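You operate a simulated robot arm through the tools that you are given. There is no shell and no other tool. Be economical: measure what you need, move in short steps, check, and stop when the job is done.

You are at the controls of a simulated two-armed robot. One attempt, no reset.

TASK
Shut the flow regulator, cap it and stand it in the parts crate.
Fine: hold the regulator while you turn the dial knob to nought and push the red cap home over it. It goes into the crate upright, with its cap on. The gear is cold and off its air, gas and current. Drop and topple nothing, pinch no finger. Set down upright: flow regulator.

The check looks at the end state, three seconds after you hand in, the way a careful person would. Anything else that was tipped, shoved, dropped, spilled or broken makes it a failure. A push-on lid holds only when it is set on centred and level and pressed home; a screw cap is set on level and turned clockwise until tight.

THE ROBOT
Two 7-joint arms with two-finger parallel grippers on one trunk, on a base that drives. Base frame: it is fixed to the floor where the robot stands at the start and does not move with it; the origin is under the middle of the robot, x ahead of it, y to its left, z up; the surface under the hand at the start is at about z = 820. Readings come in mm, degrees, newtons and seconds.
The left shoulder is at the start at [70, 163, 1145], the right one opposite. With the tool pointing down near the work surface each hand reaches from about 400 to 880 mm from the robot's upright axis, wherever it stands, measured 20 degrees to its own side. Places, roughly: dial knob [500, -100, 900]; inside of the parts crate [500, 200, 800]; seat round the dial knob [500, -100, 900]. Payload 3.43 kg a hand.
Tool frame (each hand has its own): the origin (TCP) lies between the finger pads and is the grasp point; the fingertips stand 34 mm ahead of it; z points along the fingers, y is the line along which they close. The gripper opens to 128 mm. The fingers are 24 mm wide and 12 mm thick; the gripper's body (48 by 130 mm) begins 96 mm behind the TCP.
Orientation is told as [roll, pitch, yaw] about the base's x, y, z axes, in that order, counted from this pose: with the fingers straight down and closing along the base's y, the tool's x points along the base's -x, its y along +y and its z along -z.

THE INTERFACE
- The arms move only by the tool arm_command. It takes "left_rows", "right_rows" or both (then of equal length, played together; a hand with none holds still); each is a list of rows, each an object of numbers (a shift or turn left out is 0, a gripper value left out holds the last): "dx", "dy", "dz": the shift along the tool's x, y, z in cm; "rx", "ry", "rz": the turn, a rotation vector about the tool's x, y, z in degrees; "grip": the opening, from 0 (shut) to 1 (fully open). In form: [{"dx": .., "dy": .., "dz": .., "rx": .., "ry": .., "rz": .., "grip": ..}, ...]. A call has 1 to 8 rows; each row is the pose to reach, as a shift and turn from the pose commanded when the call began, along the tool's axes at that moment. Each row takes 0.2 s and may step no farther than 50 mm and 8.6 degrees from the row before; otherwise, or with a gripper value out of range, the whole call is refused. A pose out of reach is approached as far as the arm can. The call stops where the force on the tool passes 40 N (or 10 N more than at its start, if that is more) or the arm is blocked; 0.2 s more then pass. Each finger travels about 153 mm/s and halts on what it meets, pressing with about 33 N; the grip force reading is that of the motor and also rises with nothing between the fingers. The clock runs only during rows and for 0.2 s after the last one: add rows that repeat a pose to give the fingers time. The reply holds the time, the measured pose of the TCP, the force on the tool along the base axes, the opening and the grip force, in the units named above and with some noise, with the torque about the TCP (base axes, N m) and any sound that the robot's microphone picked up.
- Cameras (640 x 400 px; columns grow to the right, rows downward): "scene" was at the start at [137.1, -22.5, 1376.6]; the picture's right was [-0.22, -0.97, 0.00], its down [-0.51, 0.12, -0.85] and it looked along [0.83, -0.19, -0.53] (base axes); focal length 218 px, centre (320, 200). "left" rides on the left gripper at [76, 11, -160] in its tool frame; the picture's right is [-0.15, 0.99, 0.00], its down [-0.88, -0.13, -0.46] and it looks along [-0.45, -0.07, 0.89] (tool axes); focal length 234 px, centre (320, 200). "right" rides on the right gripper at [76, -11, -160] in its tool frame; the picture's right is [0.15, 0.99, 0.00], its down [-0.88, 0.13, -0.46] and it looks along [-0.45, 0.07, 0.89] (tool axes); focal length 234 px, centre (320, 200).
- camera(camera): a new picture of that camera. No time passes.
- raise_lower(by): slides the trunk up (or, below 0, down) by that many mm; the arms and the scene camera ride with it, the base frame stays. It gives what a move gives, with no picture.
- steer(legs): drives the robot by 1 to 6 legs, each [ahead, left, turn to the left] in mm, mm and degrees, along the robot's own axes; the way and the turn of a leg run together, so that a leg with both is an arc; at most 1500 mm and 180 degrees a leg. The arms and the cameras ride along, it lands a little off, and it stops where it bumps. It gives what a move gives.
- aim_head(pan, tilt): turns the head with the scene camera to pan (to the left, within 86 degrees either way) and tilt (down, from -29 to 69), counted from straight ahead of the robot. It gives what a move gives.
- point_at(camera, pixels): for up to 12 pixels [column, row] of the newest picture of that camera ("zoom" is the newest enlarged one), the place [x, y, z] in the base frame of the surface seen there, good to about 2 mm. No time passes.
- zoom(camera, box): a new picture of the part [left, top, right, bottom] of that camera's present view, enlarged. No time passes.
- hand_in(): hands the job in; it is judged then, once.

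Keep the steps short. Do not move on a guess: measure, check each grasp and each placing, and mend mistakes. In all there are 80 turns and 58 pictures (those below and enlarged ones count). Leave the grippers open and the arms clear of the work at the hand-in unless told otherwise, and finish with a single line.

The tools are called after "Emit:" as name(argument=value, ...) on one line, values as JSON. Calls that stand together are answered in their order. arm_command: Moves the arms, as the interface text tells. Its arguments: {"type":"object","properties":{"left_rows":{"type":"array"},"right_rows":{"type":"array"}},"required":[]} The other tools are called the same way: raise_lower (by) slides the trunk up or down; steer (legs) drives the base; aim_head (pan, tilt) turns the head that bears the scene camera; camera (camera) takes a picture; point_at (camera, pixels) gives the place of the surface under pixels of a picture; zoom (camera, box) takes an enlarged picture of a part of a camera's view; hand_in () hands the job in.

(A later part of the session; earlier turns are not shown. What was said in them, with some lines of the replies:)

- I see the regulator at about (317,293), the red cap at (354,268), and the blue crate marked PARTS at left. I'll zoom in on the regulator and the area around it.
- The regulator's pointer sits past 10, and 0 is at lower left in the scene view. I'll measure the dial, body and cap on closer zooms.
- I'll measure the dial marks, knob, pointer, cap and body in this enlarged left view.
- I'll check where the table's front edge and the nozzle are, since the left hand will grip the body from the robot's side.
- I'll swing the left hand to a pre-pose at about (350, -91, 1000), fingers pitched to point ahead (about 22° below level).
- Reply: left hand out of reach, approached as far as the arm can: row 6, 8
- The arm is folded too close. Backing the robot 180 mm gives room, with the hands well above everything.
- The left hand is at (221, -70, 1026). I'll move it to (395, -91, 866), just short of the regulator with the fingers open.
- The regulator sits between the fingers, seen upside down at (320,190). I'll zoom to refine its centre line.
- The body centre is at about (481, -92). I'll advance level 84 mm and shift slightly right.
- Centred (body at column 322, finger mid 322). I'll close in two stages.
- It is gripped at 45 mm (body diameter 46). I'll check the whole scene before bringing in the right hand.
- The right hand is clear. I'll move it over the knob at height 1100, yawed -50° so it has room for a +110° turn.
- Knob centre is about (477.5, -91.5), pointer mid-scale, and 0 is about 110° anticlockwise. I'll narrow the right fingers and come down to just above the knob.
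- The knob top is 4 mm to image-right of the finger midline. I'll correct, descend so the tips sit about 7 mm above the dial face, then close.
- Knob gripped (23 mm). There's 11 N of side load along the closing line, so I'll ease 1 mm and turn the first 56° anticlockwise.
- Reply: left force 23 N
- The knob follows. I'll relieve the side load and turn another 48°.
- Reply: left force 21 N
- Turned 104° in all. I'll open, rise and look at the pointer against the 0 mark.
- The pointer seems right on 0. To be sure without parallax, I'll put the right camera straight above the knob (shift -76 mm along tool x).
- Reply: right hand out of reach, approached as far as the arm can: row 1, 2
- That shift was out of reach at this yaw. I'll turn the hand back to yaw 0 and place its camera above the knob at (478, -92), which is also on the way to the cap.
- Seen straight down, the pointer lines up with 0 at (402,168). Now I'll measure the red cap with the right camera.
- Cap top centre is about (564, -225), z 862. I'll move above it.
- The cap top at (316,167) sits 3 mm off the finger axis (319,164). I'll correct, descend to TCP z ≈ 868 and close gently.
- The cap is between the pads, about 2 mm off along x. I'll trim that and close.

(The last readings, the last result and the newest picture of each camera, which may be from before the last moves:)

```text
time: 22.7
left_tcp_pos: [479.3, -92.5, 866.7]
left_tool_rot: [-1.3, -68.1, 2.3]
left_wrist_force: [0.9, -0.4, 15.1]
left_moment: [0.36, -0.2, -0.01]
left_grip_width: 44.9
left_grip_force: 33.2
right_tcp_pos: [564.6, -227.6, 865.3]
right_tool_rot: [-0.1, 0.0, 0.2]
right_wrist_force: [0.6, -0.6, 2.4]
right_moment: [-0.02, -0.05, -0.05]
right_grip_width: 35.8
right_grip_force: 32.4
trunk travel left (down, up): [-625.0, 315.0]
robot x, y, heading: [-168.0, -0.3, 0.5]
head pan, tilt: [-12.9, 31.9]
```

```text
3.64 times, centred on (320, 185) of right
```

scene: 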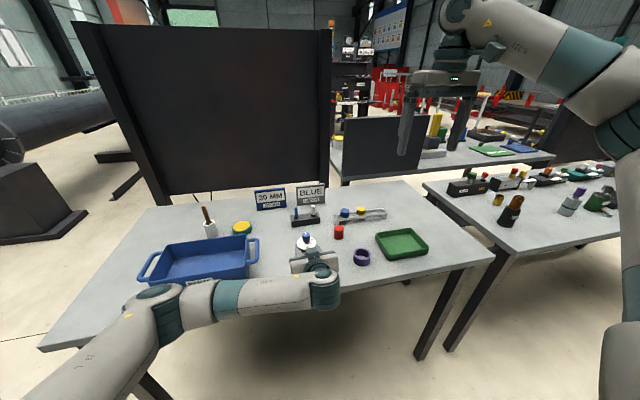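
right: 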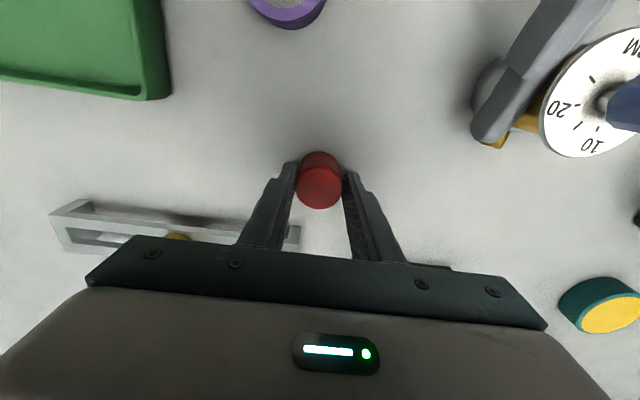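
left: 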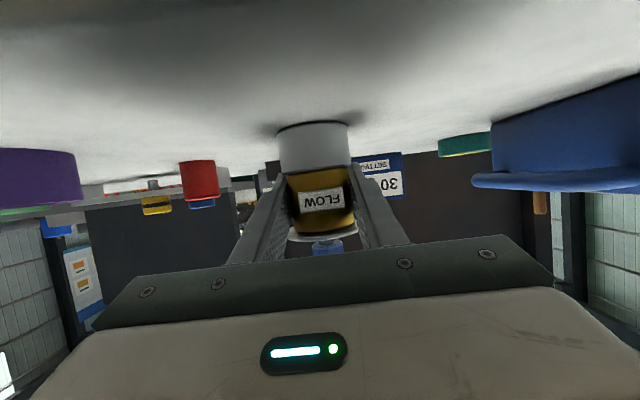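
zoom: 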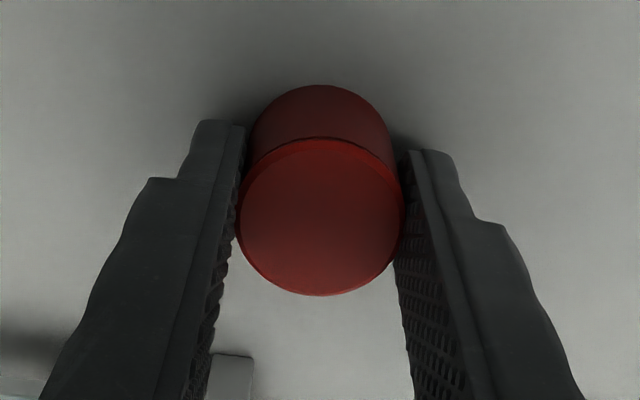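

Cap held at 35.8 mm. I'll lift straight up 145 mm, then carry it over the knob.

Emit:
arm_command(right_rows=[{"dz": -4.8}, {"dz": -9.6}, {"dz": -14.5}, {"dx": 2.15, "dy": 3.4, "dz": -14.5}, {"dx": 4.3, "dy": 6.8, "dz": -14.5}, {"dx": 6.45, "dy": 10.2, "dz": -14.5}, {"dx": 8.6, "dy": 13.6, "dz": -14.5}, {"dx": 8.6, "dy": 13.6, "dz": -14.5}])

Emit:
zoom(camera="scene", box=[265, 200, 355, 270])

Emit:
camera(camera="left")

```text
time: 24.5
left_tcp_pos: [479.3, -91.0, 866.3]
left_tool_rot: [-1.1, -68.1, 2.3]
left_wrist_force: [-0.6, 1.0, 16.9]
left_moment: [0.36, -0.31, 0.03]
left_grip_width: 44.8
left_grip_force: 33.1
right_tcp_pos: [481.1, -95.8, 1012.7]
right_tool_rot: [0.0, 0.0, 0.2]
right_wrist_force: [-0.7, 0.8, -0.3]
right_moment: [0.03, 0.01, 0.0]
right_grip_width: 35.8
right_grip_force: 32.8
trunk travel left (down, up): [-625.0, 315.0]
robot x, y, heading: [-174.1, -0.2, -0.2]
head pan, tilt: [-12.9, 31.9]
```

```text
5.71 times, centred on (310, 235) of scene
```

zoom: 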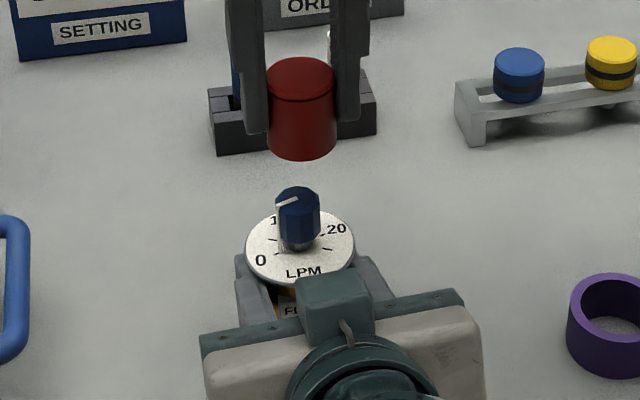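

```text
20 pictures are left
```

left: 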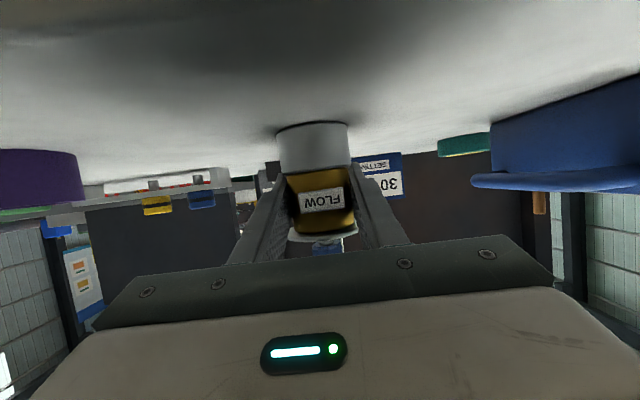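

I'll measure the cap and knob in the scene zoom to compare their axes.

Emit:
zoom(camera="scene", box=[285, 205, 335, 255])

Emit:
zoom(camera="right", box=[260, 130, 380, 240])

```text
8.00 times, centred on (310, 230) of scene
```

zoom: 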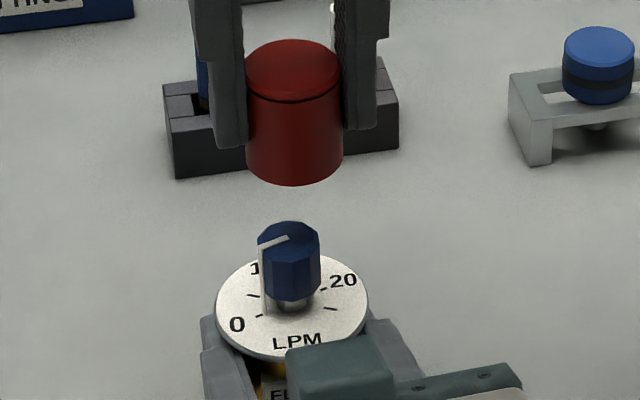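

```text
3.64 times, centred on (320, 185) of right
```

zoom: 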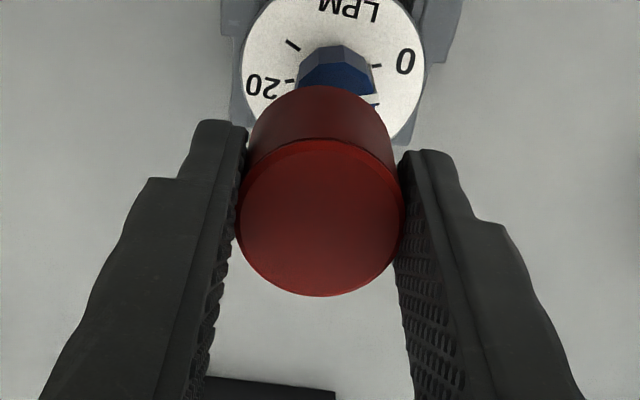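

The cap sits about 4 mm off the knob axis in x and y. I'll correct and come down 20 mm, staying clear of the knob top.

Emit:
arm_command(right_rows=[{"dx": 0.35, "dy": 0.45, "dz": 1.0}, {"dx": 0.35, "dy": 0.45, "dz": 2.2}, {"dx": 0.35, "dy": 0.45, "dz": 2.2}])

Emit:
zoom(camera="right", box=[260, 100, 380, 210])

Emit:
zoom(camera="scene", box=[285, 210, 335, 260])

```text
time: 25.3
left_tcp_pos: [479.0, -91.8, 866.6]
left_tool_rot: [-1.2, -68.2, 2.3]
left_wrist_force: [0.5, 0.7, 18.2]
left_moment: [0.37, -0.28, 0.02]
left_grip_width: 44.8
left_grip_force: 33.2
right_tcp_pos: [476.3, -89.5, 990.8]
right_tool_rot: [0.0, 0.0, 0.3]
right_wrist_force: [-0.6, 0.8, 1.1]
right_moment: [0.02, -0.04, 0.01]
right_grip_width: 36.0
right_grip_force: 33.0
trunk travel left (down, up): [-625.0, 315.0]
robot x, y, heading: [-176.2, 1.2, 0.4]
head pan, tilt: [-12.9, 31.9]
```

```text
3.64 times, centred on (320, 155) of right
```

zoom: 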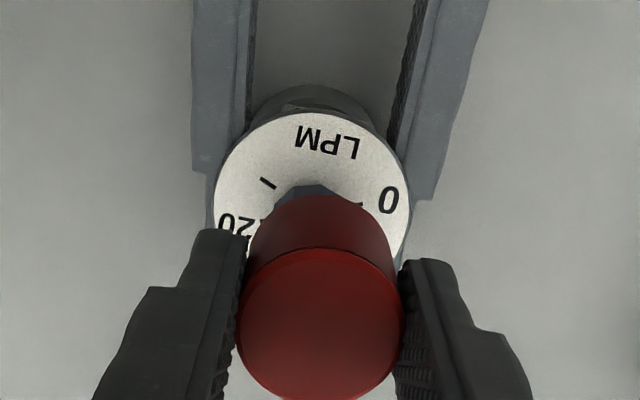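

```text
8.00 times, centred on (310, 235) of scene
```

zoom: 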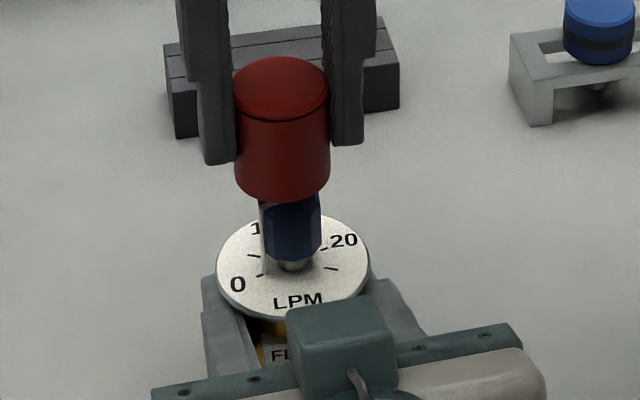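

Offset now about 2 mm; TCP should be at (478.5, -91.3). I'll correct and come 9 mm lower.

Emit:
arm_command(right_rows=[{"dx": -0.2, "dy": -0.17, "dz": 0.4}, {"dx": -0.2, "dy": -0.17, "dz": 0.9}, {"dx": -0.2, "dy": -0.17, "dz": 0.9}])

Emit:
zoom(camera="right", box=[260, 100, 380, 210])

Emit:
zoom(camera="scene", box=[290, 215, 330, 255])

```text
time: 26.1
left_tcp_pos: [479.1, -91.3, 866.7]
left_tool_rot: [-1.2, -68.1, 2.5]
left_wrist_force: [0.0, 1.9, 16.5]
left_moment: [0.35, -0.27, 0.0]
left_grip_width: 44.9
left_grip_force: 32.9
right_tcp_pos: [477.0, -91.0, 982.4]
right_tool_rot: [0.0, -0.1, 0.2]
right_wrist_force: [-0.2, -0.1, 0.2]
right_moment: [0.03, 0.0, 0.01]
right_grip_width: 35.9
right_grip_force: 32.7
trunk travel left (down, up): [-625.0, 315.0]
robot x, y, heading: [-174.0, 1.8, 0.3]
head pan, tilt: [-12.9, 31.9]
```

```text
3.64 times, centred on (320, 155) of right
```

zoom: 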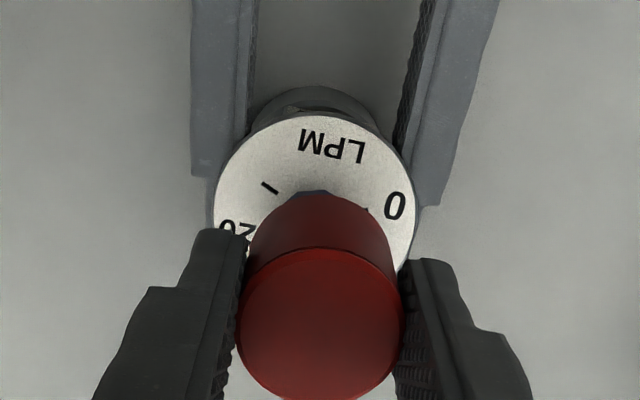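

```text
10.00 times, centred on (310, 235) of scene
```

zoom: 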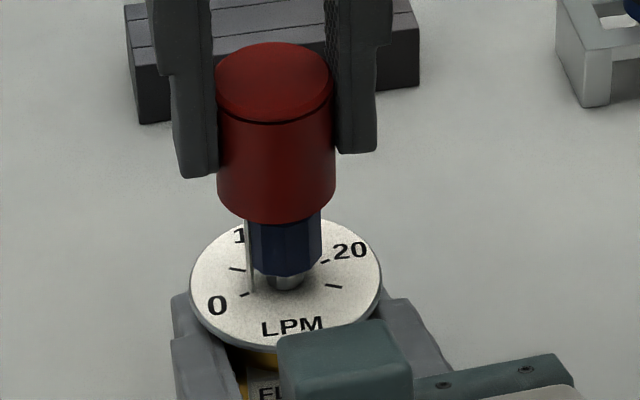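

Within about 1 mm. One last trim, then lower slowly over the knob, stopping short of the seat.

Emit:
arm_command(right_rows=[{"dx": -0.08, "dy": -0.09}, {"dx": -0.08, "dy": -0.09}, {"dx": -0.08, "dy": -0.09, "dz": 0.5}, {"dx": -0.08, "dy": -0.09, "dz": 1.0}, {"dx": -0.08, "dy": -0.09, "dz": 1.5}, {"dx": -0.08, "dy": -0.09, "dz": 2.0}])

Emit:
zoom(camera="scene", box=[290, 215, 330, 255])

```text
time: 27.5
left_tcp_pos: [477.8, -92.1, 867.5]
left_tool_rot: [-1.2, -68.1, 2.5]
left_wrist_force: [0.6, -0.1, 16.5]
left_moment: [0.32, -0.22, -0.01]
left_grip_width: 45.0
left_grip_force: 33.1
right_tcp_pos: [479.4, -90.3, 963.3]
right_tool_rot: [0.0, -0.1, 0.2]
right_wrist_force: [0.2, 0.4, -0.1]
right_moment: [0.01, 0.02, 0.03]
right_grip_width: 36.0
right_grip_force: 33.1
trunk travel left (down, up): [-625.0, 315.0]
robot x, y, heading: [-177.2, 0.6, 0.3]
head pan, tilt: [-12.9, 31.9]
```

```text
10.00 times, centred on (310, 235) of scene
```

zoom: 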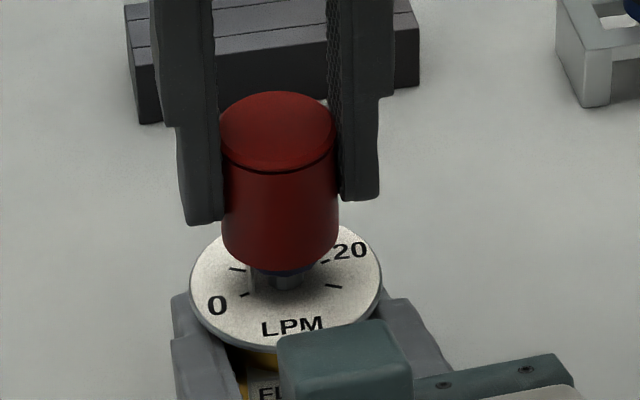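

The cap has gone over the knob with no contact force. I'll keep lowering in small steps until it seats.

Emit:
arm_command(right_rows=[{"dz": 0.4}, {"dz": 0.8}, {"dz": 1.2}, {"dz": 1.6}, {"dz": 1.9}, {"dz": 2.1}, {"dz": 2.3}, {"dz": 2.5}])

Emit:
zoom(camera="scene", box=[290, 215, 330, 255])

```text
time: 29.3
left_tcp_pos: [477.6, -92.8, 866.3]
left_tool_rot: [-1.0, -68.2, 2.1]
left_wrist_force: [12.0, -2.1, 4.9]
left_moment: [0.41, -0.72, -0.21]
left_grip_width: 44.7
left_grip_force: 33.2
right_tcp_pos: [477.4, -91.5, 939.8]
right_tool_rot: [0.2, -0.4, 0.1]
right_wrist_force: [-0.8, -5.5, 30.4]
right_moment: [-0.41, -0.02, 0.01]
right_grip_width: 36.5
right_grip_force: 33.2
trunk travel left (down, up): [-625.0, 315.0]
robot x, y, heading: [-172.7, -3.4, 0.1]
head pan, tilt: [-12.9, 31.9]
```

```text
10.00 times, centred on (310, 235) of scene
```

zoom: 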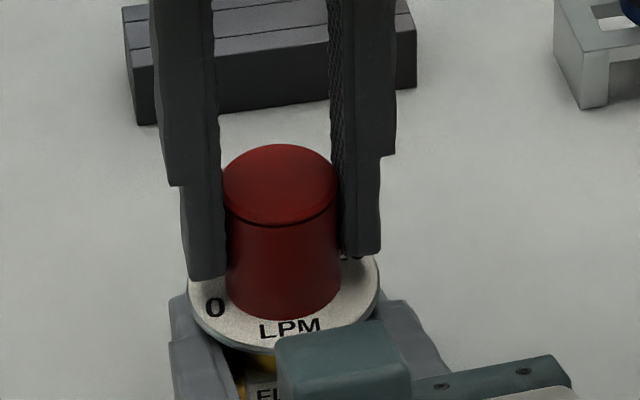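

The cap is on the seat under 30 N of reaction. I'll press a little harder to be sure it's home.

Emit:
arm_command(right_rows=[{"dz": 0.2}, {"dz": 0.4}, {"dz": 0.6}, {"dz": 0.6}])

```text
time: 30.3
left_tcp_pos: [478.2, -92.4, 867.9]
left_tool_rot: [-0.9, -68.2, 2.2]
left_wrist_force: [15.3, -2.2, -0.4]
left_moment: [0.84, -0.21, -0.1]
left_grip_width: 44.9
left_grip_force: 33.2
right_tcp_pos: [478.4, -92.2, 930.9]
right_tool_rot: [0.1, -0.1, 0.2]
right_wrist_force: [-4.1, -2.6, 34.2]
right_moment: [-0.51, 0.06, -0.08]
right_grip_width: 36.0
right_grip_force: 32.7
trunk travel left (down, up): [-625.0, 315.0]
robot x, y, heading: [-172.7, -1.5, 0.1]
head pan, tilt: [-12.9, 31.9]
```

The fingers slid down the cap (TCP 931), so grip friction is the limit. I'll open, rise, shut the fingers, and press from the top instead.

Emit:
arm_command(right_rows=[{"dz": 0, "grip": 0.32}, {"dz": -0.3, "grip": 0.4}, {"dz": -1.5}, {"dz": -5}, {"dz": -8}, {"dz": -8, "grip": 0.0}, {"dz": -8}, {"dz": -8}])

Emit:
zoom(camera="scene", box=[285, 205, 335, 255])

Emit:
zoom(camera="right", box=[260, 110, 380, 220])

```text
time: 32.1
left_tcp_pos: [478.6, -91.3, 867.7]
left_tool_rot: [-1.2, -68.1, 2.3]
left_wrist_force: [-5.4, 0.0, 13.6]
left_moment: [0.39, 0.18, 0.08]
left_grip_width: 45.0
left_grip_force: 32.9
right_tcp_pos: [474.1, -94.3, 1012.0]
right_tool_rot: [-0.1, 0.0, 0.1]
right_wrist_force: [0.2, 0.3, -0.8]
right_moment: [0.02, -0.01, -0.01]
right_grip_width: 0.0
right_grip_force: 32.8
trunk travel left (down, up): [-625.0, 315.0]
robot x, y, heading: [-174.5, 2.1, 0.1]
head pan, tilt: [-12.9, 31.9]
```

```text
8.00 times, centred on (310, 230) of scene
```

zoom: 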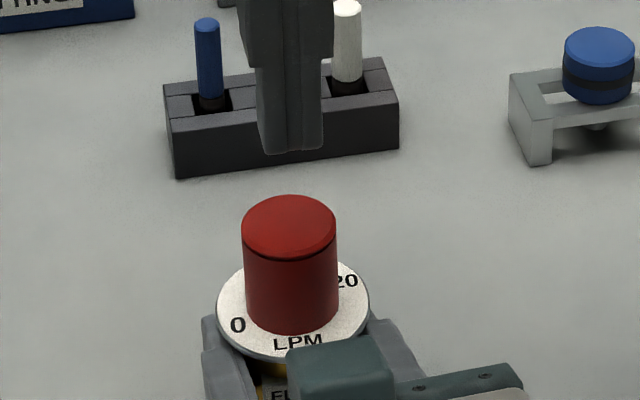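

```text
3.64 times, centred on (320, 165) of right
```

zoom: 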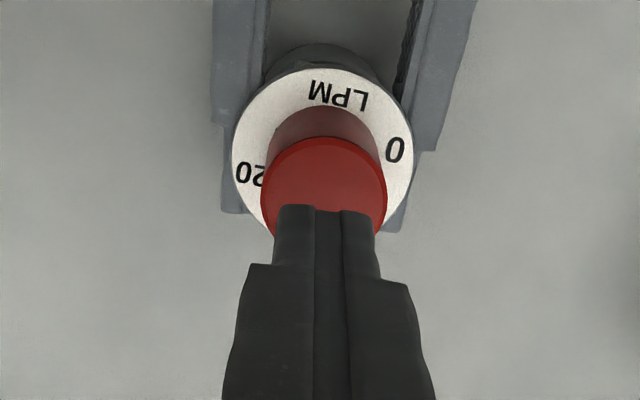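

The cap is on level and centred. I'll centre the shut fingers over it and press from the top up to the force limit.

Emit:
point_at(camera="zoom", pixels=[[322, 150], [270, 180], [378, 180], [322, 175], [322, 120]])

Emit:
arm_command(right_rows=[{"dx": -0.4, "dy": 0.28, "dz": 1.5}, {"dx": -0.4, "dy": 0.28, "dz": 3.0}, {"dx": -0.4, "dy": 0.28, "dz": 3.6}, {"dx": -0.4, "dy": 0.28, "dz": 4.0}, {"dx": -0.4, "dy": 0.28, "dz": 4.4}, {"dx": -0.4, "dy": 0.28, "dz": 4.8}, {"dx": -0.4, "dy": 0.28, "dz": 5.2}, {"dx": -0.4, "dy": 0.28, "dz": 5.6}])

```text
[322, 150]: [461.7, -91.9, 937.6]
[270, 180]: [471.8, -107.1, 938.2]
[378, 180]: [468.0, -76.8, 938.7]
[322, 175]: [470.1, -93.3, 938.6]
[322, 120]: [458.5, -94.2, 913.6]
```

```text
time: 33.5
left_tcp_pos: [479.0, -91.6, 866.2]
left_tool_rot: [-1.2, -68.2, 2.5]
left_wrist_force: [-0.4, 0.1, 6.6]
left_moment: [0.03, 0.25, 0.05]
left_grip_width: 44.9
left_grip_force: 32.9
right_tcp_pos: [481.6, -87.5, 971.4]
right_tool_rot: [0.2, -0.4, 0.2]
right_wrist_force: [-3.3, -3.5, 11.9]
right_moment: [-0.15, 0.2, -0.03]
right_grip_width: 0.0
right_grip_force: 33.6
trunk travel left (down, up): [-625.0, 315.0]
robot x, y, heading: [-177.3, -1.9, 0.2]
head pan, tilt: [-12.9, 31.9]
stopped in row 7 (right hand): the force on the tool passed its limit at 46 N (the readings are from after the stop); the commanded pose is now the measured one
```

Pressed to 46 N, with tips at 937, which is seat 895.5 plus cap height 42. I'll press once more, better centred.

Emit:
arm_command(right_rows=[{"dz": -0.6}, {"dx": 0.36, "dy": -0.4, "dz": -0.6}, {"dx": 0.36, "dy": -0.4, "dz": 0.0}, {"dx": 0.36, "dy": -0.4, "dz": 0.5}, {"dx": 0.36, "dy": -0.4, "dz": 1.0}, {"dx": 0.36, "dy": -0.4, "dz": 1.5}, {"dx": 0.36, "dy": -0.4, "dz": 2.0}])

```text
time: 34.5
left_tcp_pos: [481.5, -91.0, 866.4]
left_tool_rot: [-1.2, -68.2, 2.3]
left_wrist_force: [1.3, -0.2, 6.9]
left_moment: [0.01, 0.19, 0.06]
left_grip_width: 44.7
left_grip_force: 33.1
right_tcp_pos: [476.9, -92.0, 971.4]
right_tool_rot: [0.5, -0.7, 0.3]
right_wrist_force: [-3.3, -4.0, 12.5]
right_moment: [-0.18, 0.26, -0.03]
right_grip_width: 0.0
right_grip_force: 32.5
trunk travel left (down, up): [-625.0, 315.0]
robot x, y, heading: [-171.8, 3.2, 0.3]
head pan, tilt: [-12.9, 31.9]
stopped in row 5 (right hand): the force on the tool passed its limit at 46 N (the readings are from after the stop); the commanded pose is now the measured one
```

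Same height at 46 N again, so the cap is home. I'll raise the right hand and take it away to the right.

Emit:
arm_command(right_rows=[{"dz": -4}, {"dz": -8.5}, {"dz": -13}, {"dz": -16, "dy": -3.5}, {"dz": -18, "dy": -8}, {"dz": -19, "dy": -12.8, "grip": 0.5}, {"dz": -20, "dy": -17.6, "grip": 1}, {"dz": -20, "dy": -22.5}])

Emit:
arm_command(left_rows=[{"grip": 0.4}, {"grip": 0.5}, {"grip": 0.7}, {"grip": 1.0}, {"grip": 1.0}])

Emit:
zoom(camera="scene", box=[265, 205, 345, 275])

```text
time: 36.3
left_tcp_pos: [482.5, -92.3, 867.7]
left_tool_rot: [-0.8, -68.2, 2.2]
left_wrist_force: [6.3, -2.6, 25.9]
left_moment: [0.37, -0.34, 0.0]
left_grip_width: 44.7
left_grip_force: 32.9
right_tcp_pos: [475.3, -322.7, 1167.3]
right_tool_rot: [0.6, -0.6, 0.3]
right_wrist_force: [0.1, -0.5, 0.9]
right_moment: [-0.01, 0.0, 0.02]
right_grip_width: 127.8
right_grip_force: 0.1
trunk travel left (down, up): [-625.0, 315.0]
robot x, y, heading: [-171.8, -1.6, 0.1]
head pan, tilt: [-12.9, 31.9]
```

```text
time: 37.5
left_tcp_pos: [483.7, -91.8, 864.5]
left_tool_rot: [-0.7, -67.9, 2.2]
left_wrist_force: [-0.1, 0.2, -0.1]
left_moment: [-0.02, 0.0, 0.0]
left_grip_width: 128.0
left_grip_force: 0.0
right_tcp_pos: [478.5, -321.8, 1166.0]
right_tool_rot: [0.5, -0.5, 0.2]
right_wrist_force: [0.7, -0.6, 0.3]
right_moment: [-0.01, 0.0, 0.0]
right_grip_width: 128.1
right_grip_force: 0.0
trunk travel left (down, up): [-625.0, 315.0]
robot x, y, heading: [-173.1, 0.8, 0.1]
head pan, tilt: [-12.9, 31.9]
```

```text
5.71 times, centred on (305, 240) of scene
```

zoom: 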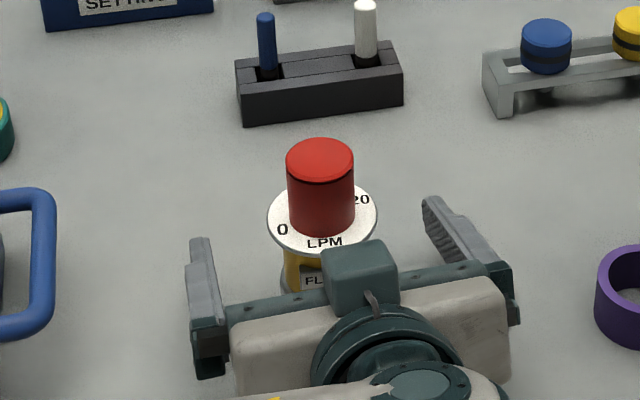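

The regulator stands upright and capped. I'll withdraw the left hand straight back 120 mm, then up.

Emit:
arm_command(left_rows=[{"dx": 1.5, "dy": 0.15, "dz": -3.7}, {"dx": 3.0, "dy": 0.3, "dz": -7.4}, {"dx": 4.5, "dy": 0.45, "dz": -11.1}, {"dx": 0.1, "dy": 0.45, "dz": -12.9}, {"dx": -4.3, "dy": 0.45, "dz": -14.6}, {"dx": -8.6, "dy": 0.45, "dz": -16.4}, {"dx": -13, "dy": 0.45, "dz": -18.1}, {"dx": -17.3, "dy": 0.45, "dz": -19.9}])

```text
time: 39.1
left_tcp_pos: [390.3, -22.8, 983.3]
left_tool_rot: [23.7, -66.5, -15.1]
left_wrist_force: [0.6, 0.3, -0.4]
left_moment: [0.0, 0.01, 0.0]
left_grip_width: 127.7
left_grip_force: 0.1
right_tcp_pos: [478.2, -321.6, 1164.5]
right_tool_rot: [0.6, -0.5, 0.3]
right_wrist_force: [-0.4, -0.2, 0.2]
right_moment: [0.0, 0.01, 0.0]
right_grip_width: 128.0
right_grip_force: 0.1
trunk travel left (down, up): [-625.0, 315.0]
robot x, y, heading: [-174.9, -4.6, 0.1]
head pan, tilt: [-12.9, 31.9]
stopped in row 7 (left hand): the arm was blocked; the commanded pose is now the measured one
```

The arm was blocked partway and twisted. I'll look before doing anything else.

Emit:
camera(camera="scene")

```text
8 pictures are left
```

scene: 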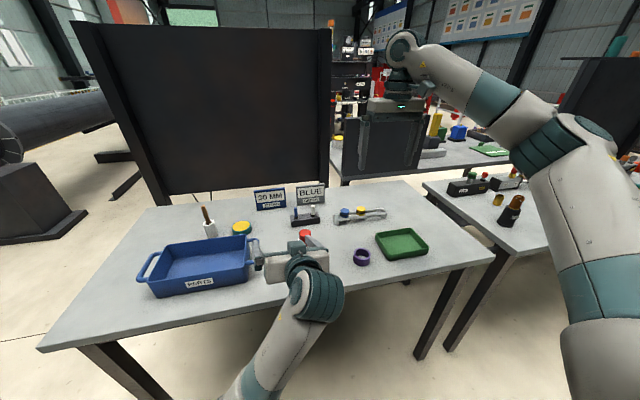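

The left hand is free above the table, just folded too tightly. I'll raise it left and up while rotating back to vertical, moving away from the regulator.

Emit:
arm_command(left_rows=[{"dx": -3.2, "dy": 1.2, "dz": -0.4, "rx": 1.51, "ry": 8.43}, {"dx": -6, "dy": 2.4, "dz": -0.2, "rx": 3.02, "ry": 16.87}, {"dx": -8.6, "dy": 3.6, "dz": 0.3, "rx": 4.53, "ry": 25.3}, {"dx": -11, "dy": 4.8, "dz": 0.9, "rx": 6.05, "ry": 33.7}, {"dx": -13, "dy": 6, "dz": 1.5, "rx": 7.56, "ry": 42.2}, {"dx": -15, "dy": 7.2, "dz": 2.1, "rx": 9.07, "ry": 50.6}, {"dx": -16.6, "dy": 8.4, "dz": 2.7, "rx": 10.6, "ry": 59.0}, {"dx": -18.2, "dy": 9.5, "dz": 3.4, "rx": 12.1, "ry": 67.5}])

```text
time: 39.7
left_tcp_pos: [439.6, 59.4, 988.4]
left_tool_rot: [24.3, -51.4, -10.3]
left_wrist_force: [-0.6, 0.0, 0.0]
left_moment: [0.03, 0.03, 0.01]
left_grip_width: 127.9
left_grip_force: 0.0
left hand out of reach, approached as far as the arm can: row 2, 3
right_tcp_pos: [479.5, -320.4, 1165.0]
right_tool_rot: [0.5, -0.4, 0.4]
right_wrist_force: [0.5, -0.2, -0.5]
right_moment: [0.03, 0.01, 0.02]
right_grip_width: 127.9
right_grip_force: 0.1
trunk travel left (down, up): [-625.0, 315.0]
robot x, y, heading: [-174.2, 0.9, 0.3]
head pan, tilt: [-12.9, 31.9]
stopped in row 3 (left hand): the arm was blocked; the commanded pose is now the measured one
```

It's stopped by its joint limits, with no contact force. I'll rotate back to vertical in place at this safe height, without raising.

Emit:
arm_command(left_rows=[{"rx": 2.57, "ry": 7.49, "rz": 0.2}, {"rx": 5.14, "ry": 14.98, "rz": 0.4}, {"rx": 7.7, "ry": 22.5, "rz": 0.6}, {"rx": 10.3, "ry": 29.9, "rz": 0.8}, {"rx": 12.86, "ry": 37.4, "rz": 1.0}, {"rx": 15.4, "ry": 44.9, "rz": 1.2}, {"rx": 18, "ry": 52.4, "rz": 1.4}])

```text
time: 40.3
left_tcp_pos: [469.5, 131.6, 946.0]
left_tool_rot: [25.1, -39.4, -6.3]
left_wrist_force: [0.0, 0.2, 0.6]
left_moment: [0.02, -0.01, -0.04]
left_grip_width: 128.3
left_grip_force: 0.1
left hand out of reach, approached as far as the arm can: row 1, 2
right_tcp_pos: [480.3, -319.1, 1165.9]
right_tool_rot: [0.5, -0.4, 0.3]
right_wrist_force: [-0.4, 0.3, -0.5]
right_moment: [-0.01, 0.05, -0.05]
right_grip_width: 127.8
right_grip_force: 0.1
trunk travel left (down, up): [-625.0, 315.0]
robot x, y, heading: [-172.5, 0.3, 0.4]
head pan, tilt: [-12.9, 31.9]
stopped in row 2 (left hand): the arm was blocked; the commanded pose is now the measured one
```

The arm drifts down and left as it follows its limit, and is now near the crate rim. I'll raise the trunk 150 mm to get clear first.

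Emit:
raise_lower(by=150)

Emit:
camera(camera="scene")

```text
time: 42.0
left_tcp_pos: [468.7, 130.7, 1095.8]
left_tool_rot: [25.1, -39.6, -6.2]
left_wrist_force: [-0.5, 0.3, 0.1]
left_moment: [-0.03, -0.02, 0.0]
left_grip_width: 127.9
left_grip_force: 0.1
right_tcp_pos: [478.3, -319.9, 1315.2]
right_tool_rot: [0.6, -0.5, 0.4]
right_wrist_force: [0.0, -1.1, 0.5]
right_moment: [0.01, 0.03, -0.02]
right_grip_width: 127.9
right_grip_force: 0.1
trunk travel left (down, up): [-775.0, 165.0]
robot x, y, heading: [-174.8, -1.0, -0.1]
head pan, tilt: [-12.9, 31.9]
```

```text
7 pictures are left
```

scene: 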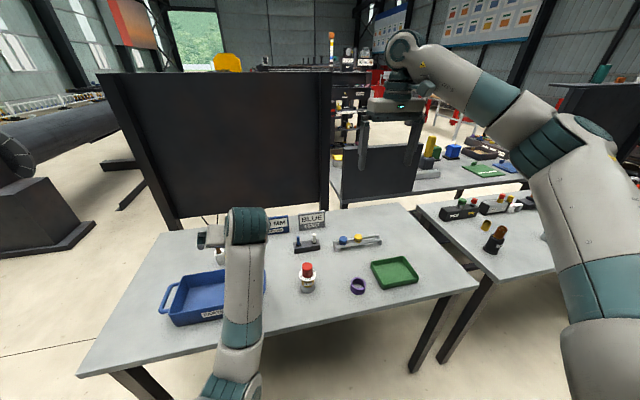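

Everything stands; the regulator is upright and capped at (307,277). I'll locate the left forearm before moving it.

Emit:
point_at(camera="scene", pixels=[[248, 225], [245, 260], [240, 300], [240, 330], [230, 380], [215, 240], [307, 267], [307, 285]])

```text
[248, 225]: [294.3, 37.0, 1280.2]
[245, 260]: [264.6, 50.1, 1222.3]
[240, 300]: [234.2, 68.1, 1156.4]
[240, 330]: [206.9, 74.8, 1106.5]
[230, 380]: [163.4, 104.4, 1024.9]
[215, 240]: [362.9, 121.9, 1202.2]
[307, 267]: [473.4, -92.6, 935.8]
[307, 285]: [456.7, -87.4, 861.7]
```

The elbow is clear of the table (x 163). I'll move the left hand out, left and up, keeping its orientation.

Emit:
arm_command(left_rows=[{"dx": -1.04, "dy": 2.4, "dz": 1.0}, {"dx": -2.1, "dy": 4.8, "dz": 2.0}, {"dx": -3.1, "dy": 7.2, "dz": 3.0}, {"dx": -4.15, "dy": 9.6, "dz": 4.0}, {"dx": -5.2, "dy": 12.0, "dz": 4.9}, {"dx": -6.2, "dy": 14.4, "dz": 5.9}, {"dx": -7.3, "dy": 16.8, "dz": 6.9}, {"dx": -8.3, "dy": 19.2, "dz": 7.9}])

```text
time: 43.8
left_tcp_pos: [551.0, 329.9, 1155.6]
left_tool_rot: [24.8, -39.5, -6.3]
left_wrist_force: [-0.7, -0.5, -0.2]
left_moment: [-0.03, -0.01, 0.02]
left_grip_width: 127.9
left_grip_force: 0.1
right_tcp_pos: [479.1, -320.7, 1315.7]
right_tool_rot: [0.4, -0.4, 0.4]
right_wrist_force: [0.0, 0.8, -0.5]
right_moment: [-0.04, -0.03, -0.02]
right_grip_width: 128.1
right_grip_force: 0.0
trunk travel left (down, up): [-775.0, 165.0]
robot x, y, heading: [-175.5, -2.4, 0.1]
head pan, tilt: [-12.9, 31.9]
```

That worked freely. Now I'll rotate the left hand back to vertical here.

Emit:
arm_command(left_rows=[{"rx": 3.65, "ry": 6.67, "rz": 0.47}, {"rx": 7.3, "ry": 13.3, "rz": 0.9}, {"rx": 10.95, "ry": 20, "rz": 1.4}, {"rx": 14.6, "ry": 26.7, "rz": 1.9}, {"rx": 18.25, "ry": 33.3, "rz": 2.3}, {"rx": 21.9, "ry": 40, "rz": 2.8}])

```text
time: 45.2
left_tcp_pos: [547.7, 329.7, 1155.2]
left_tool_rot: [-0.1, 0.2, -0.2]
left_wrist_force: [0.3, 0.0, -0.5]
left_moment: [0.01, 0.02, 0.01]
left_grip_width: 128.0
left_grip_force: 0.1
right_tcp_pos: [479.9, -319.7, 1316.1]
right_tool_rot: [0.5, -0.5, 0.3]
right_wrist_force: [0.1, 0.2, -0.1]
right_moment: [0.04, -0.03, 0.01]
right_grip_width: 128.2
right_grip_force: 0.1
trunk travel left (down, up): [-775.0, 165.0]
robot x, y, heading: [-172.2, 2.5, 0.5]
head pan, tilt: [-12.9, 31.9]
```

Vertical now. I'll move the left hand across at this height to above the regulator.

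Emit:
arm_command(left_rows=[{"dx": 0.9, "dy": -4.8}, {"dx": 1.75, "dy": -9.6}, {"dx": 2.6, "dy": -14.4}, {"dx": 3.5, "dy": -19.2}, {"dx": 4.4, "dy": -24}, {"dx": 5.3, "dy": -28.8}, {"dx": 6.1, "dy": -33.6}, {"dx": 7, "dy": -38.4}])

```text
time: 47.0
left_tcp_pos: [582.0, -55.6, 1143.5]
left_tool_rot: [0.2, 0.1, -0.1]
left_wrist_force: [0.8, -0.2, 1.0]
left_moment: [0.03, 0.0, 0.03]
left_grip_width: 127.7
left_grip_force: 0.1
left hand out of reach, approached as far as the arm can: row 1, 2, 3, 4, 5, 6, 7, 8
right_tcp_pos: [478.9, -320.2, 1314.7]
right_tool_rot: [0.6, -0.5, 0.4]
right_wrist_force: [-0.4, -0.5, 0.0]
right_moment: [0.04, 0.02, 0.0]
right_grip_width: 128.1
right_grip_force: 0.1
trunk travel left (down, up): [-775.0, 165.0]
robot x, y, heading: [-177.2, 1.2, 0.2]
head pan, tilt: [-12.9, 31.9]
```

This arm posture cannot come nearer than x ≈ 580 from here, so I'll back the robot 105 mm. That carries the hand to x ≈ 478 with everything still high.

Emit:
steer(legs=[[-105, 0, 0]])

Emit:
arm_command(left_rows=[{"dy": -1.8}, {"dy": -3.6}, {"dy": -3.6}])

```text
time: 48.2
left_tcp_pos: [481.9, -58.3, 1143.9]
left_tool_rot: [0.0, 0.1, -0.4]
left_wrist_force: [-0.4, 0.6, -0.1]
left_moment: [0.04, 0.04, -0.02]
left_grip_width: 128.2
left_grip_force: 0.0
right_tcp_pos: [375.2, -323.5, 1313.0]
right_tool_rot: [0.5, -0.4, 0.2]
right_wrist_force: [-0.2, -0.1, -0.1]
right_moment: [-0.03, -0.02, -0.01]
right_grip_width: 127.9
right_grip_force: 0.0
trunk travel left (down, up): [-775.0, 165.0]
robot x, y, heading: [-276.5, -0.9, -0.0]
head pan, tilt: [-12.9, 31.9]
```

```text
time: 49.0
left_tcp_pos: [480.4, -92.5, 1146.4]
left_tool_rot: [-0.2, 0.0, -0.2]
left_wrist_force: [-0.1, 0.2, 0.1]
left_moment: [0.0, -0.01, -0.01]
left_grip_width: 128.0
left_grip_force: 0.1
right_tcp_pos: [373.2, -322.5, 1317.6]
right_tool_rot: [0.5, -0.5, 0.2]
right_wrist_force: [-0.5, -0.5, 0.2]
right_moment: [-0.03, 0.01, 0.02]
right_grip_width: 127.9
right_grip_force: 0.0
trunk travel left (down, up): [-775.0, 165.0]
robot x, y, heading: [-275.8, -0.2, 0.1]
head pan, tilt: [-12.9, 31.9]
```

Now above the regulator. I'll lower the trunk 140 mm (tips about 35 mm above the cap) and look with the left camera.

Emit:
raise_lower(by=-140)

Emit:
camera(camera="left")

```text
time: 50.7
left_tcp_pos: [481.1, -93.6, 1004.9]
left_tool_rot: [0.0, -0.2, -0.4]
left_wrist_force: [0.8, -0.4, -0.2]
left_moment: [0.02, 0.0, -0.01]
left_grip_width: 128.0
left_grip_force: 0.0
right_tcp_pos: [373.7, -323.8, 1175.6]
right_tool_rot: [0.5, -0.5, 0.2]
right_wrist_force: [-0.8, 0.1, -0.4]
right_moment: [-0.01, -0.01, -0.01]
right_grip_width: 128.1
right_grip_force: 0.0
trunk travel left (down, up): [-635.0, 305.0]
robot x, y, heading: [-279.9, 1.2, -0.0]
head pan, tilt: [-12.9, 31.9]
```

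```text
6 pictures are left
```

left: 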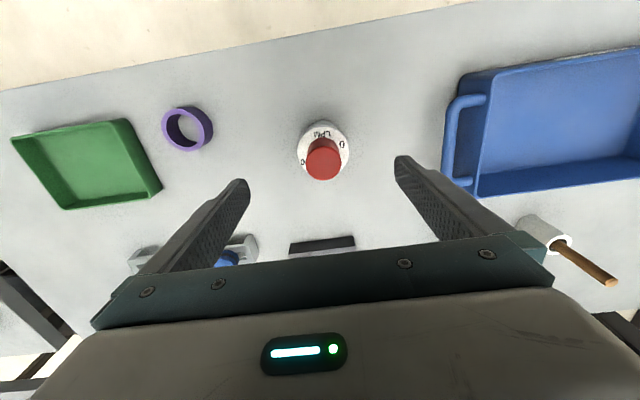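

Emit:
point_at(camera="left", pixels=[[324, 164], [309, 164], [339, 164], [324, 177], [324, 153], [300, 150], [348, 150], [500, 150], [560, 120], [620, 150], [484, 190], [520, 75]])

```text
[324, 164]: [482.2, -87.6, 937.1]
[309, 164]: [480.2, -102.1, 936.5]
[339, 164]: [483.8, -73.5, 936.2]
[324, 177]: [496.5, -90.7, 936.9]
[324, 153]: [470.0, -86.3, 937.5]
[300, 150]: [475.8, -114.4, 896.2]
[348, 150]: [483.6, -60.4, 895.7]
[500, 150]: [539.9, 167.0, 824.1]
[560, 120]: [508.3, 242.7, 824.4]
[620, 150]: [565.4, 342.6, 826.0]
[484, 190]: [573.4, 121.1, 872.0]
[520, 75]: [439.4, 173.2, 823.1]
```

Regulator centre is about (480, -88). I'll shift 5 mm left and descend so the pads straddle the dial plate (TCP z ≈ 886), fingers open.

Emit:
arm_command(left_rows=[{"dy": 0.5, "dz": 2.5}, {"dy": 0.5, "dz": 5.5}, {"dy": 0.5, "dz": 8.5}, {"dy": 0.5, "dz": 10.5}, {"dy": 0.5, "dz": 11.9}, {"dy": 0.5, "dz": 11.9, "grip": 0.7}, {"dy": 0.5, "dz": 11.9, "grip": 0.58}, {"dy": 0.5, "dz": 11.9, "grip": 0.53}])

Emit:
camera(camera="left")

```text
time: 52.5
left_tcp_pos: [480.7, -86.9, 885.9]
left_tool_rot: [0.0, 0.0, -0.4]
left_wrist_force: [-0.4, 0.4, -0.5]
left_moment: [-0.02, 0.01, 0.0]
left_grip_width: 67.8
left_grip_force: 0.1
right_tcp_pos: [375.9, -323.3, 1175.0]
right_tool_rot: [0.5, -0.4, 0.1]
right_wrist_force: [-0.2, -0.1, -0.5]
right_moment: [0.0, -0.04, 0.01]
right_grip_width: 128.3
right_grip_force: 0.1
trunk travel left (down, up): [-635.0, 305.0]
robot x, y, heading: [-274.5, 0.4, 0.0]
head pan, tilt: [-12.9, 31.9]
```

```text
5 pictures are left
```

left: 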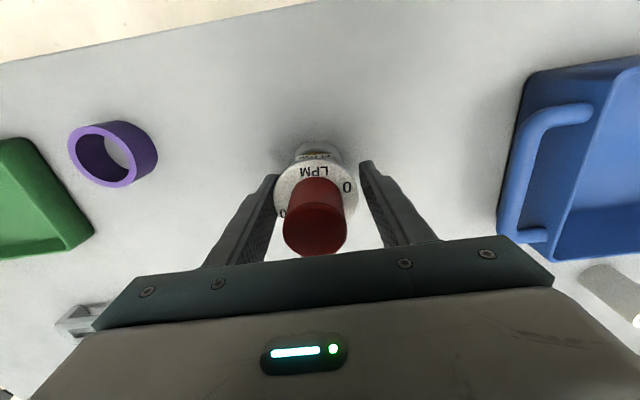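

The regulator is about 3 mm toward image left and clear of both pads. I'll trim and close gently on the dial plate.

Emit:
arm_command(left_rows=[{"dx": 0.15, "dy": -0.25}, {"dx": 0.15, "dy": -0.25, "grip": 0.5}, {"dx": 0.15, "dy": -0.25, "grip": 0.48}, {"dx": 0.15, "dy": -0.25, "grip": 0.46}, {"dx": 0.15, "dy": -0.25, "grip": 0.44}, {"dx": 0.15, "dy": -0.25, "grip": 0.3}, {"dx": 0.15, "dy": -0.25, "grip": 0.0}, {"dx": 0.15, "dy": -0.25}])

```text
time: 54.3
left_tcp_pos: [479.9, -90.0, 884.7]
left_tool_rot: [0.1, 0.0, -0.4]
left_wrist_force: [0.1, -0.5, 0.6]
left_moment: [-0.02, -0.01, 0.0]
left_grip_width: 60.8
left_grip_force: 32.9
right_tcp_pos: [373.7, -323.9, 1174.8]
right_tool_rot: [0.5, -0.4, 0.2]
right_wrist_force: [-1.0, -0.1, 0.6]
right_moment: [0.0, 0.0, -0.01]
right_grip_width: 127.9
right_grip_force: 0.0
trunk travel left (down, up): [-635.0, 305.0]
robot x, y, heading: [-275.2, -1.3, 0.1]
head pan, tilt: [-12.9, 31.9]
```

Gripped on the dial plate at 60.8 mm. I'll lift 20 mm slowly and check that it hangs level.

Emit:
arm_command(left_rows=[{"dz": -0.4}, {"dz": -0.8}, {"dz": -1.3}, {"dz": -2.0}, {"dz": -2.0}])

Emit:
zoom(camera="scene", box=[250, 190, 350, 270])

```text
time: 55.5
left_tcp_pos: [479.5, -89.8, 905.8]
left_tool_rot: [0.0, -0.1, -0.5]
left_wrist_force: [-0.6, 0.1, -1.9]
left_moment: [0.01, 0.02, 0.01]
left_grip_width: 60.9
left_grip_force: 33.1
right_tcp_pos: [372.7, -322.6, 1175.4]
right_tool_rot: [0.5, -0.4, 0.2]
right_wrist_force: [-0.2, -0.2, -0.2]
right_moment: [0.0, 0.04, 0.01]
right_grip_width: 128.0
right_grip_force: 0.1
trunk travel left (down, up): [-635.0, 305.0]
robot x, y, heading: [-278.1, -0.9, -0.2]
head pan, tilt: [-12.9, 31.9]
```

```text
5.00 times, centred on (300, 230) of scene
```

zoom: 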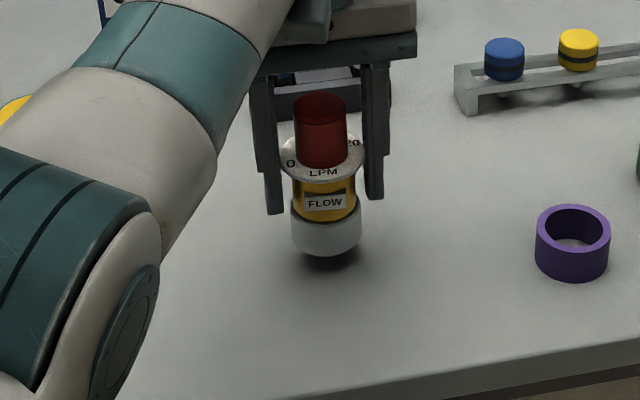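

It hangs level. I'll lift it to clear the crate rim, then carry it left over the crate.

Emit:
arm_command(left_rows=[{"dz": -2.2}, {"dz": -4.4}, {"dz": -6.6}, {"dz": -8.8}, {"dz": -8.8, "dx": -0.3, "dy": 3}, {"dz": -8.8, "dx": -0.7, "dy": 7.5}, {"dz": -8.8, "dx": -1.1, "dy": 12}, {"dz": -8.8, "dx": -1.5, "dy": 16.5}])

```text
time: 57.3
left_tcp_pos: [497.0, 74.9, 997.2]
left_tool_rot: [0.0, -0.1, -0.6]
left_wrist_force: [0.4, -0.3, -1.7]
left_moment: [-0.03, -0.01, -0.01]
left_grip_width: 60.9
left_grip_force: 32.7
right_tcp_pos: [374.2, -321.0, 1176.0]
right_tool_rot: [0.4, -0.5, 0.2]
right_wrist_force: [0.0, 0.7, 0.3]
right_moment: [-0.05, 0.0, -0.03]
right_grip_width: 127.8
right_grip_force: 0.1
trunk travel left (down, up): [-635.0, 305.0]
robot x, y, heading: [-271.8, -0.0, -0.3]
head pan, tilt: [-12.9, 31.9]
```

Emit:
arm_command(left_rows=[{"dx": -0.1, "dy": 4}, {"dx": -0.3, "dy": 8}, {"dx": -0.5, "dy": 12}, {"dx": -0.7, "dy": 15.5}, {"dx": -0.7, "dy": 15.5}])

Emit:
camera(camera="left")

```text
time: 58.5
left_tcp_pos: [504.6, 227.4, 996.1]
left_tool_rot: [0.0, 0.1, -0.3]
left_wrist_force: [0.3, 0.4, -2.2]
left_moment: [0.03, -0.02, -0.02]
left_grip_width: 60.7
left_grip_force: 33.4
right_tcp_pos: [374.2, -323.9, 1175.2]
right_tool_rot: [0.6, -0.4, 0.2]
right_wrist_force: [-0.3, -0.9, 0.5]
right_moment: [-0.01, -0.01, 0.02]
right_grip_width: 128.1
right_grip_force: 0.1
trunk travel left (down, up): [-635.0, 305.0]
robot x, y, heading: [-275.2, 0.6, 0.5]
head pan, tilt: [-12.9, 31.9]
```

```text
3 pictures are left
```

left: 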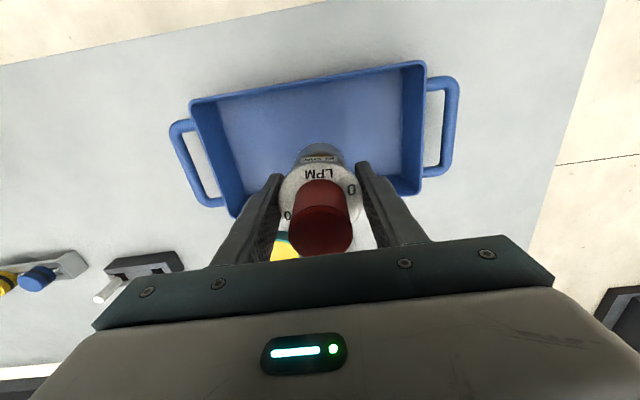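

I'll measure the crate's inner floor bounds relative to the held regulator.

Emit:
point_at(camera="left", pixels=[[215, 115], [250, 160], [300, 100], [395, 80], [400, 160], [240, 195], [410, 185], [400, 195], [235, 210], [423, 100], [200, 105], [300, 88]])

```text
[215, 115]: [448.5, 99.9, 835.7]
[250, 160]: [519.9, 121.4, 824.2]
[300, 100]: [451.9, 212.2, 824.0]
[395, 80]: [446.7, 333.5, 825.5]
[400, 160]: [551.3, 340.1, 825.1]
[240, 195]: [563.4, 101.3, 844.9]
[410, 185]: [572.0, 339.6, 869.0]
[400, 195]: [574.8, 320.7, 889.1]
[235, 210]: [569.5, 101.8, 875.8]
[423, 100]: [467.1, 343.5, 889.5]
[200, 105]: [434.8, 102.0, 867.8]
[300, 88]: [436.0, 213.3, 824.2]
```

The interior spans x 432–565, y 105–340 with the floor at 824, so the regulator at (505, 227) is well inside. I'll lower to about 4 mm above contact.

Emit:
arm_command(left_rows=[{"dz": 2.5}, {"dz": 5}, {"dz": 7.5}, {"dz": 9.5}, {"dz": 10.2}, {"dz": 10.2}])

```text
time: 59.9
left_tcp_pos: [502.9, 230.6, 890.9]
left_tool_rot: [0.0, 0.0, -0.5]
left_wrist_force: [0.1, 0.0, -3.3]
left_moment: [-0.02, -0.01, -0.01]
left_grip_width: 60.7
left_grip_force: 32.8
right_tcp_pos: [374.3, -323.9, 1175.3]
right_tool_rot: [0.5, -0.5, 0.2]
right_wrist_force: [-0.1, 0.2, -0.3]
right_moment: [-0.01, 0.02, 0.01]
right_grip_width: 127.9
right_grip_force: 0.0
trunk travel left (down, up): [-635.0, 305.0]
robot x, y, heading: [-276.3, 1.4, -0.1]
head pan, tilt: [-12.9, 31.9]
```

No contact yet. I'll creep down 1 mm at a time.

Emit:
arm_command(left_rows=[{"dz": 0.1}, {"dz": 0.2}, {"dz": 0.2}])

```text
time: 60.7
left_tcp_pos: [504.0, 230.0, 888.6]
left_tool_rot: [0.1, 0.0, -0.4]
left_wrist_force: [0.5, 0.7, -1.5]
left_moment: [0.03, -0.02, 0.02]
left_grip_width: 60.6
left_grip_force: 32.9
right_tcp_pos: [374.5, -322.5, 1174.0]
right_tool_rot: [0.4, -0.4, 0.2]
right_wrist_force: [-0.5, -0.4, 0.2]
right_moment: [0.0, 0.01, -0.04]
right_grip_width: 127.8
right_grip_force: 0.1
trunk travel left (down, up): [-635.0, 305.0]
robot x, y, heading: [-274.8, -1.3, 0.1]
head pan, tilt: [-12.9, 31.9]
```

Emit:
arm_command(left_rows=[{"dz": 0.1}, {"dz": 0.2}, {"dz": 0.2}])

```text
time: 61.5
left_tcp_pos: [502.1, 229.8, 887.8]
left_tool_rot: [0.1, -0.2, -0.3]
left_wrist_force: [1.6, 2.5, 5.1]
left_moment: [0.17, 0.02, -0.06]
left_grip_width: 60.9
left_grip_force: 33.2
right_tcp_pos: [374.0, -322.3, 1175.9]
right_tool_rot: [0.5, -0.5, 0.3]
right_wrist_force: [-0.4, -0.4, 0.0]
right_moment: [0.0, 0.0, -0.01]
right_grip_width: 127.9
right_grip_force: 0.1
trunk travel left (down, up): [-635.0, 305.0]
robot x, y, heading: [-278.5, -0.5, -0.1]
head pan, tilt: [-12.9, 31.9]
```

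The base touches the floor (+5 N). I'll open gently and rise straight up.

Emit:
arm_command(left_rows=[{"grip": 0.5}, {"grip": 0.56}, {"grip": 0.7}, {"grip": 0.7}, {"dz": -3}, {"dz": -7}, {"dz": -11}, {"dz": -11}])

Emit:
camera(camera="left")

```text
time: 63.3
left_tcp_pos: [503.8, 229.6, 998.9]
left_tool_rot: [-0.1, 0.0, -0.3]
left_wrist_force: [-0.9, -0.6, -1.0]
left_moment: [0.0, 0.03, 0.0]
left_grip_width: 89.5
left_grip_force: 0.1
right_tcp_pos: [374.2, -323.4, 1174.5]
right_tool_rot: [0.6, -0.4, 0.3]
right_wrist_force: [-0.4, 0.0, 0.1]
right_moment: [-0.01, 0.01, -0.01]
right_grip_width: 128.0
right_grip_force: 0.0
trunk travel left (down, up): [-635.0, 305.0]
robot x, y, heading: [-275.5, 2.5, -0.2]
head pan, tilt: [-12.9, 31.9]
```

```text
2 pictures are left
```

left: 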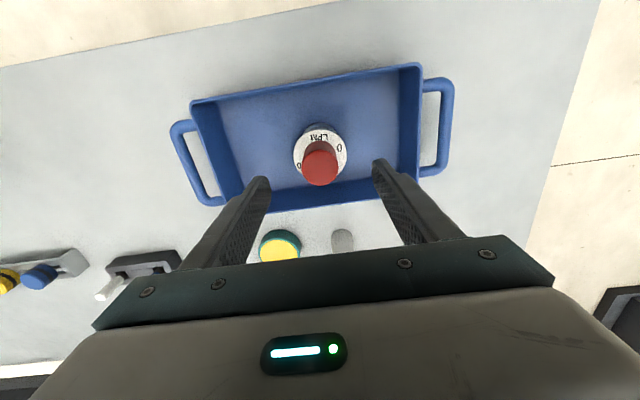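

It stands upright and capped in the crate. I'll raise everything 200 mm on the trunk, open the gripper fully and take a final look.

Emit:
raise_lower(by=200)

Emit:
arm_command(left_rows=[{"dy": 3, "grip": 1}, {"dy": 7}, {"dy": 11}, {"dy": 15}])

Emit:
camera(camera="scene")

```text
time: 65.4
left_tcp_pos: [503.6, 231.1, 1199.6]
left_tool_rot: [0.0, 0.0, -0.4]
left_wrist_force: [-0.9, 0.0, -0.2]
left_moment: [-0.01, 0.03, 0.01]
left_grip_width: 89.5
left_grip_force: 0.0
right_tcp_pos: [374.3, -323.2, 1374.8]
right_tool_rot: [0.5, -0.4, 0.2]
right_wrist_force: [0.0, 0.5, -0.1]
right_moment: [0.02, -0.02, -0.01]
right_grip_width: 128.3
right_grip_force: 0.1
trunk travel left (down, up): [-835.0, 105.0]
robot x, y, heading: [-278.6, 0.1, -0.0]
head pan, tilt: [-12.9, 31.9]
```

```text
time: 66.4
left_tcp_pos: [502.7, 381.6, 1199.4]
left_tool_rot: [-0.1, -0.2, -0.4]
left_wrist_force: [-0.2, 0.3, -0.3]
left_moment: [-0.03, 0.0, -0.02]
left_grip_width: 127.8
left_grip_force: 0.0
right_tcp_pos: [373.6, -321.0, 1376.8]
right_tool_rot: [0.4, -0.5, 0.2]
right_wrist_force: [1.0, -0.9, -1.1]
right_moment: [-0.02, -0.02, -0.02]
right_grip_width: 128.1
right_grip_force: 0.0
trunk travel left (down, up): [-835.0, 105.0]
robot x, y, heading: [-273.5, -0.1, -0.0]
head pan, tilt: [-12.9, 31.9]
```

```text
1 pictures are left
```

scene: 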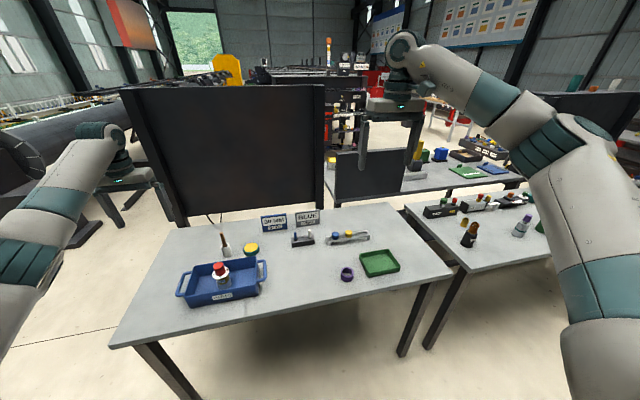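

The regulator stands upright and capped in the crate at (220,273). Everything else is in place and both arms are clear with open grippers, so I'm handing in.

Emit:
hand_in()

```text
The job is handed in.
```

The flow regulator is turned to 0, its red cap is pressed home, and it stands upright in the parts crate; nothing else was disturbed.
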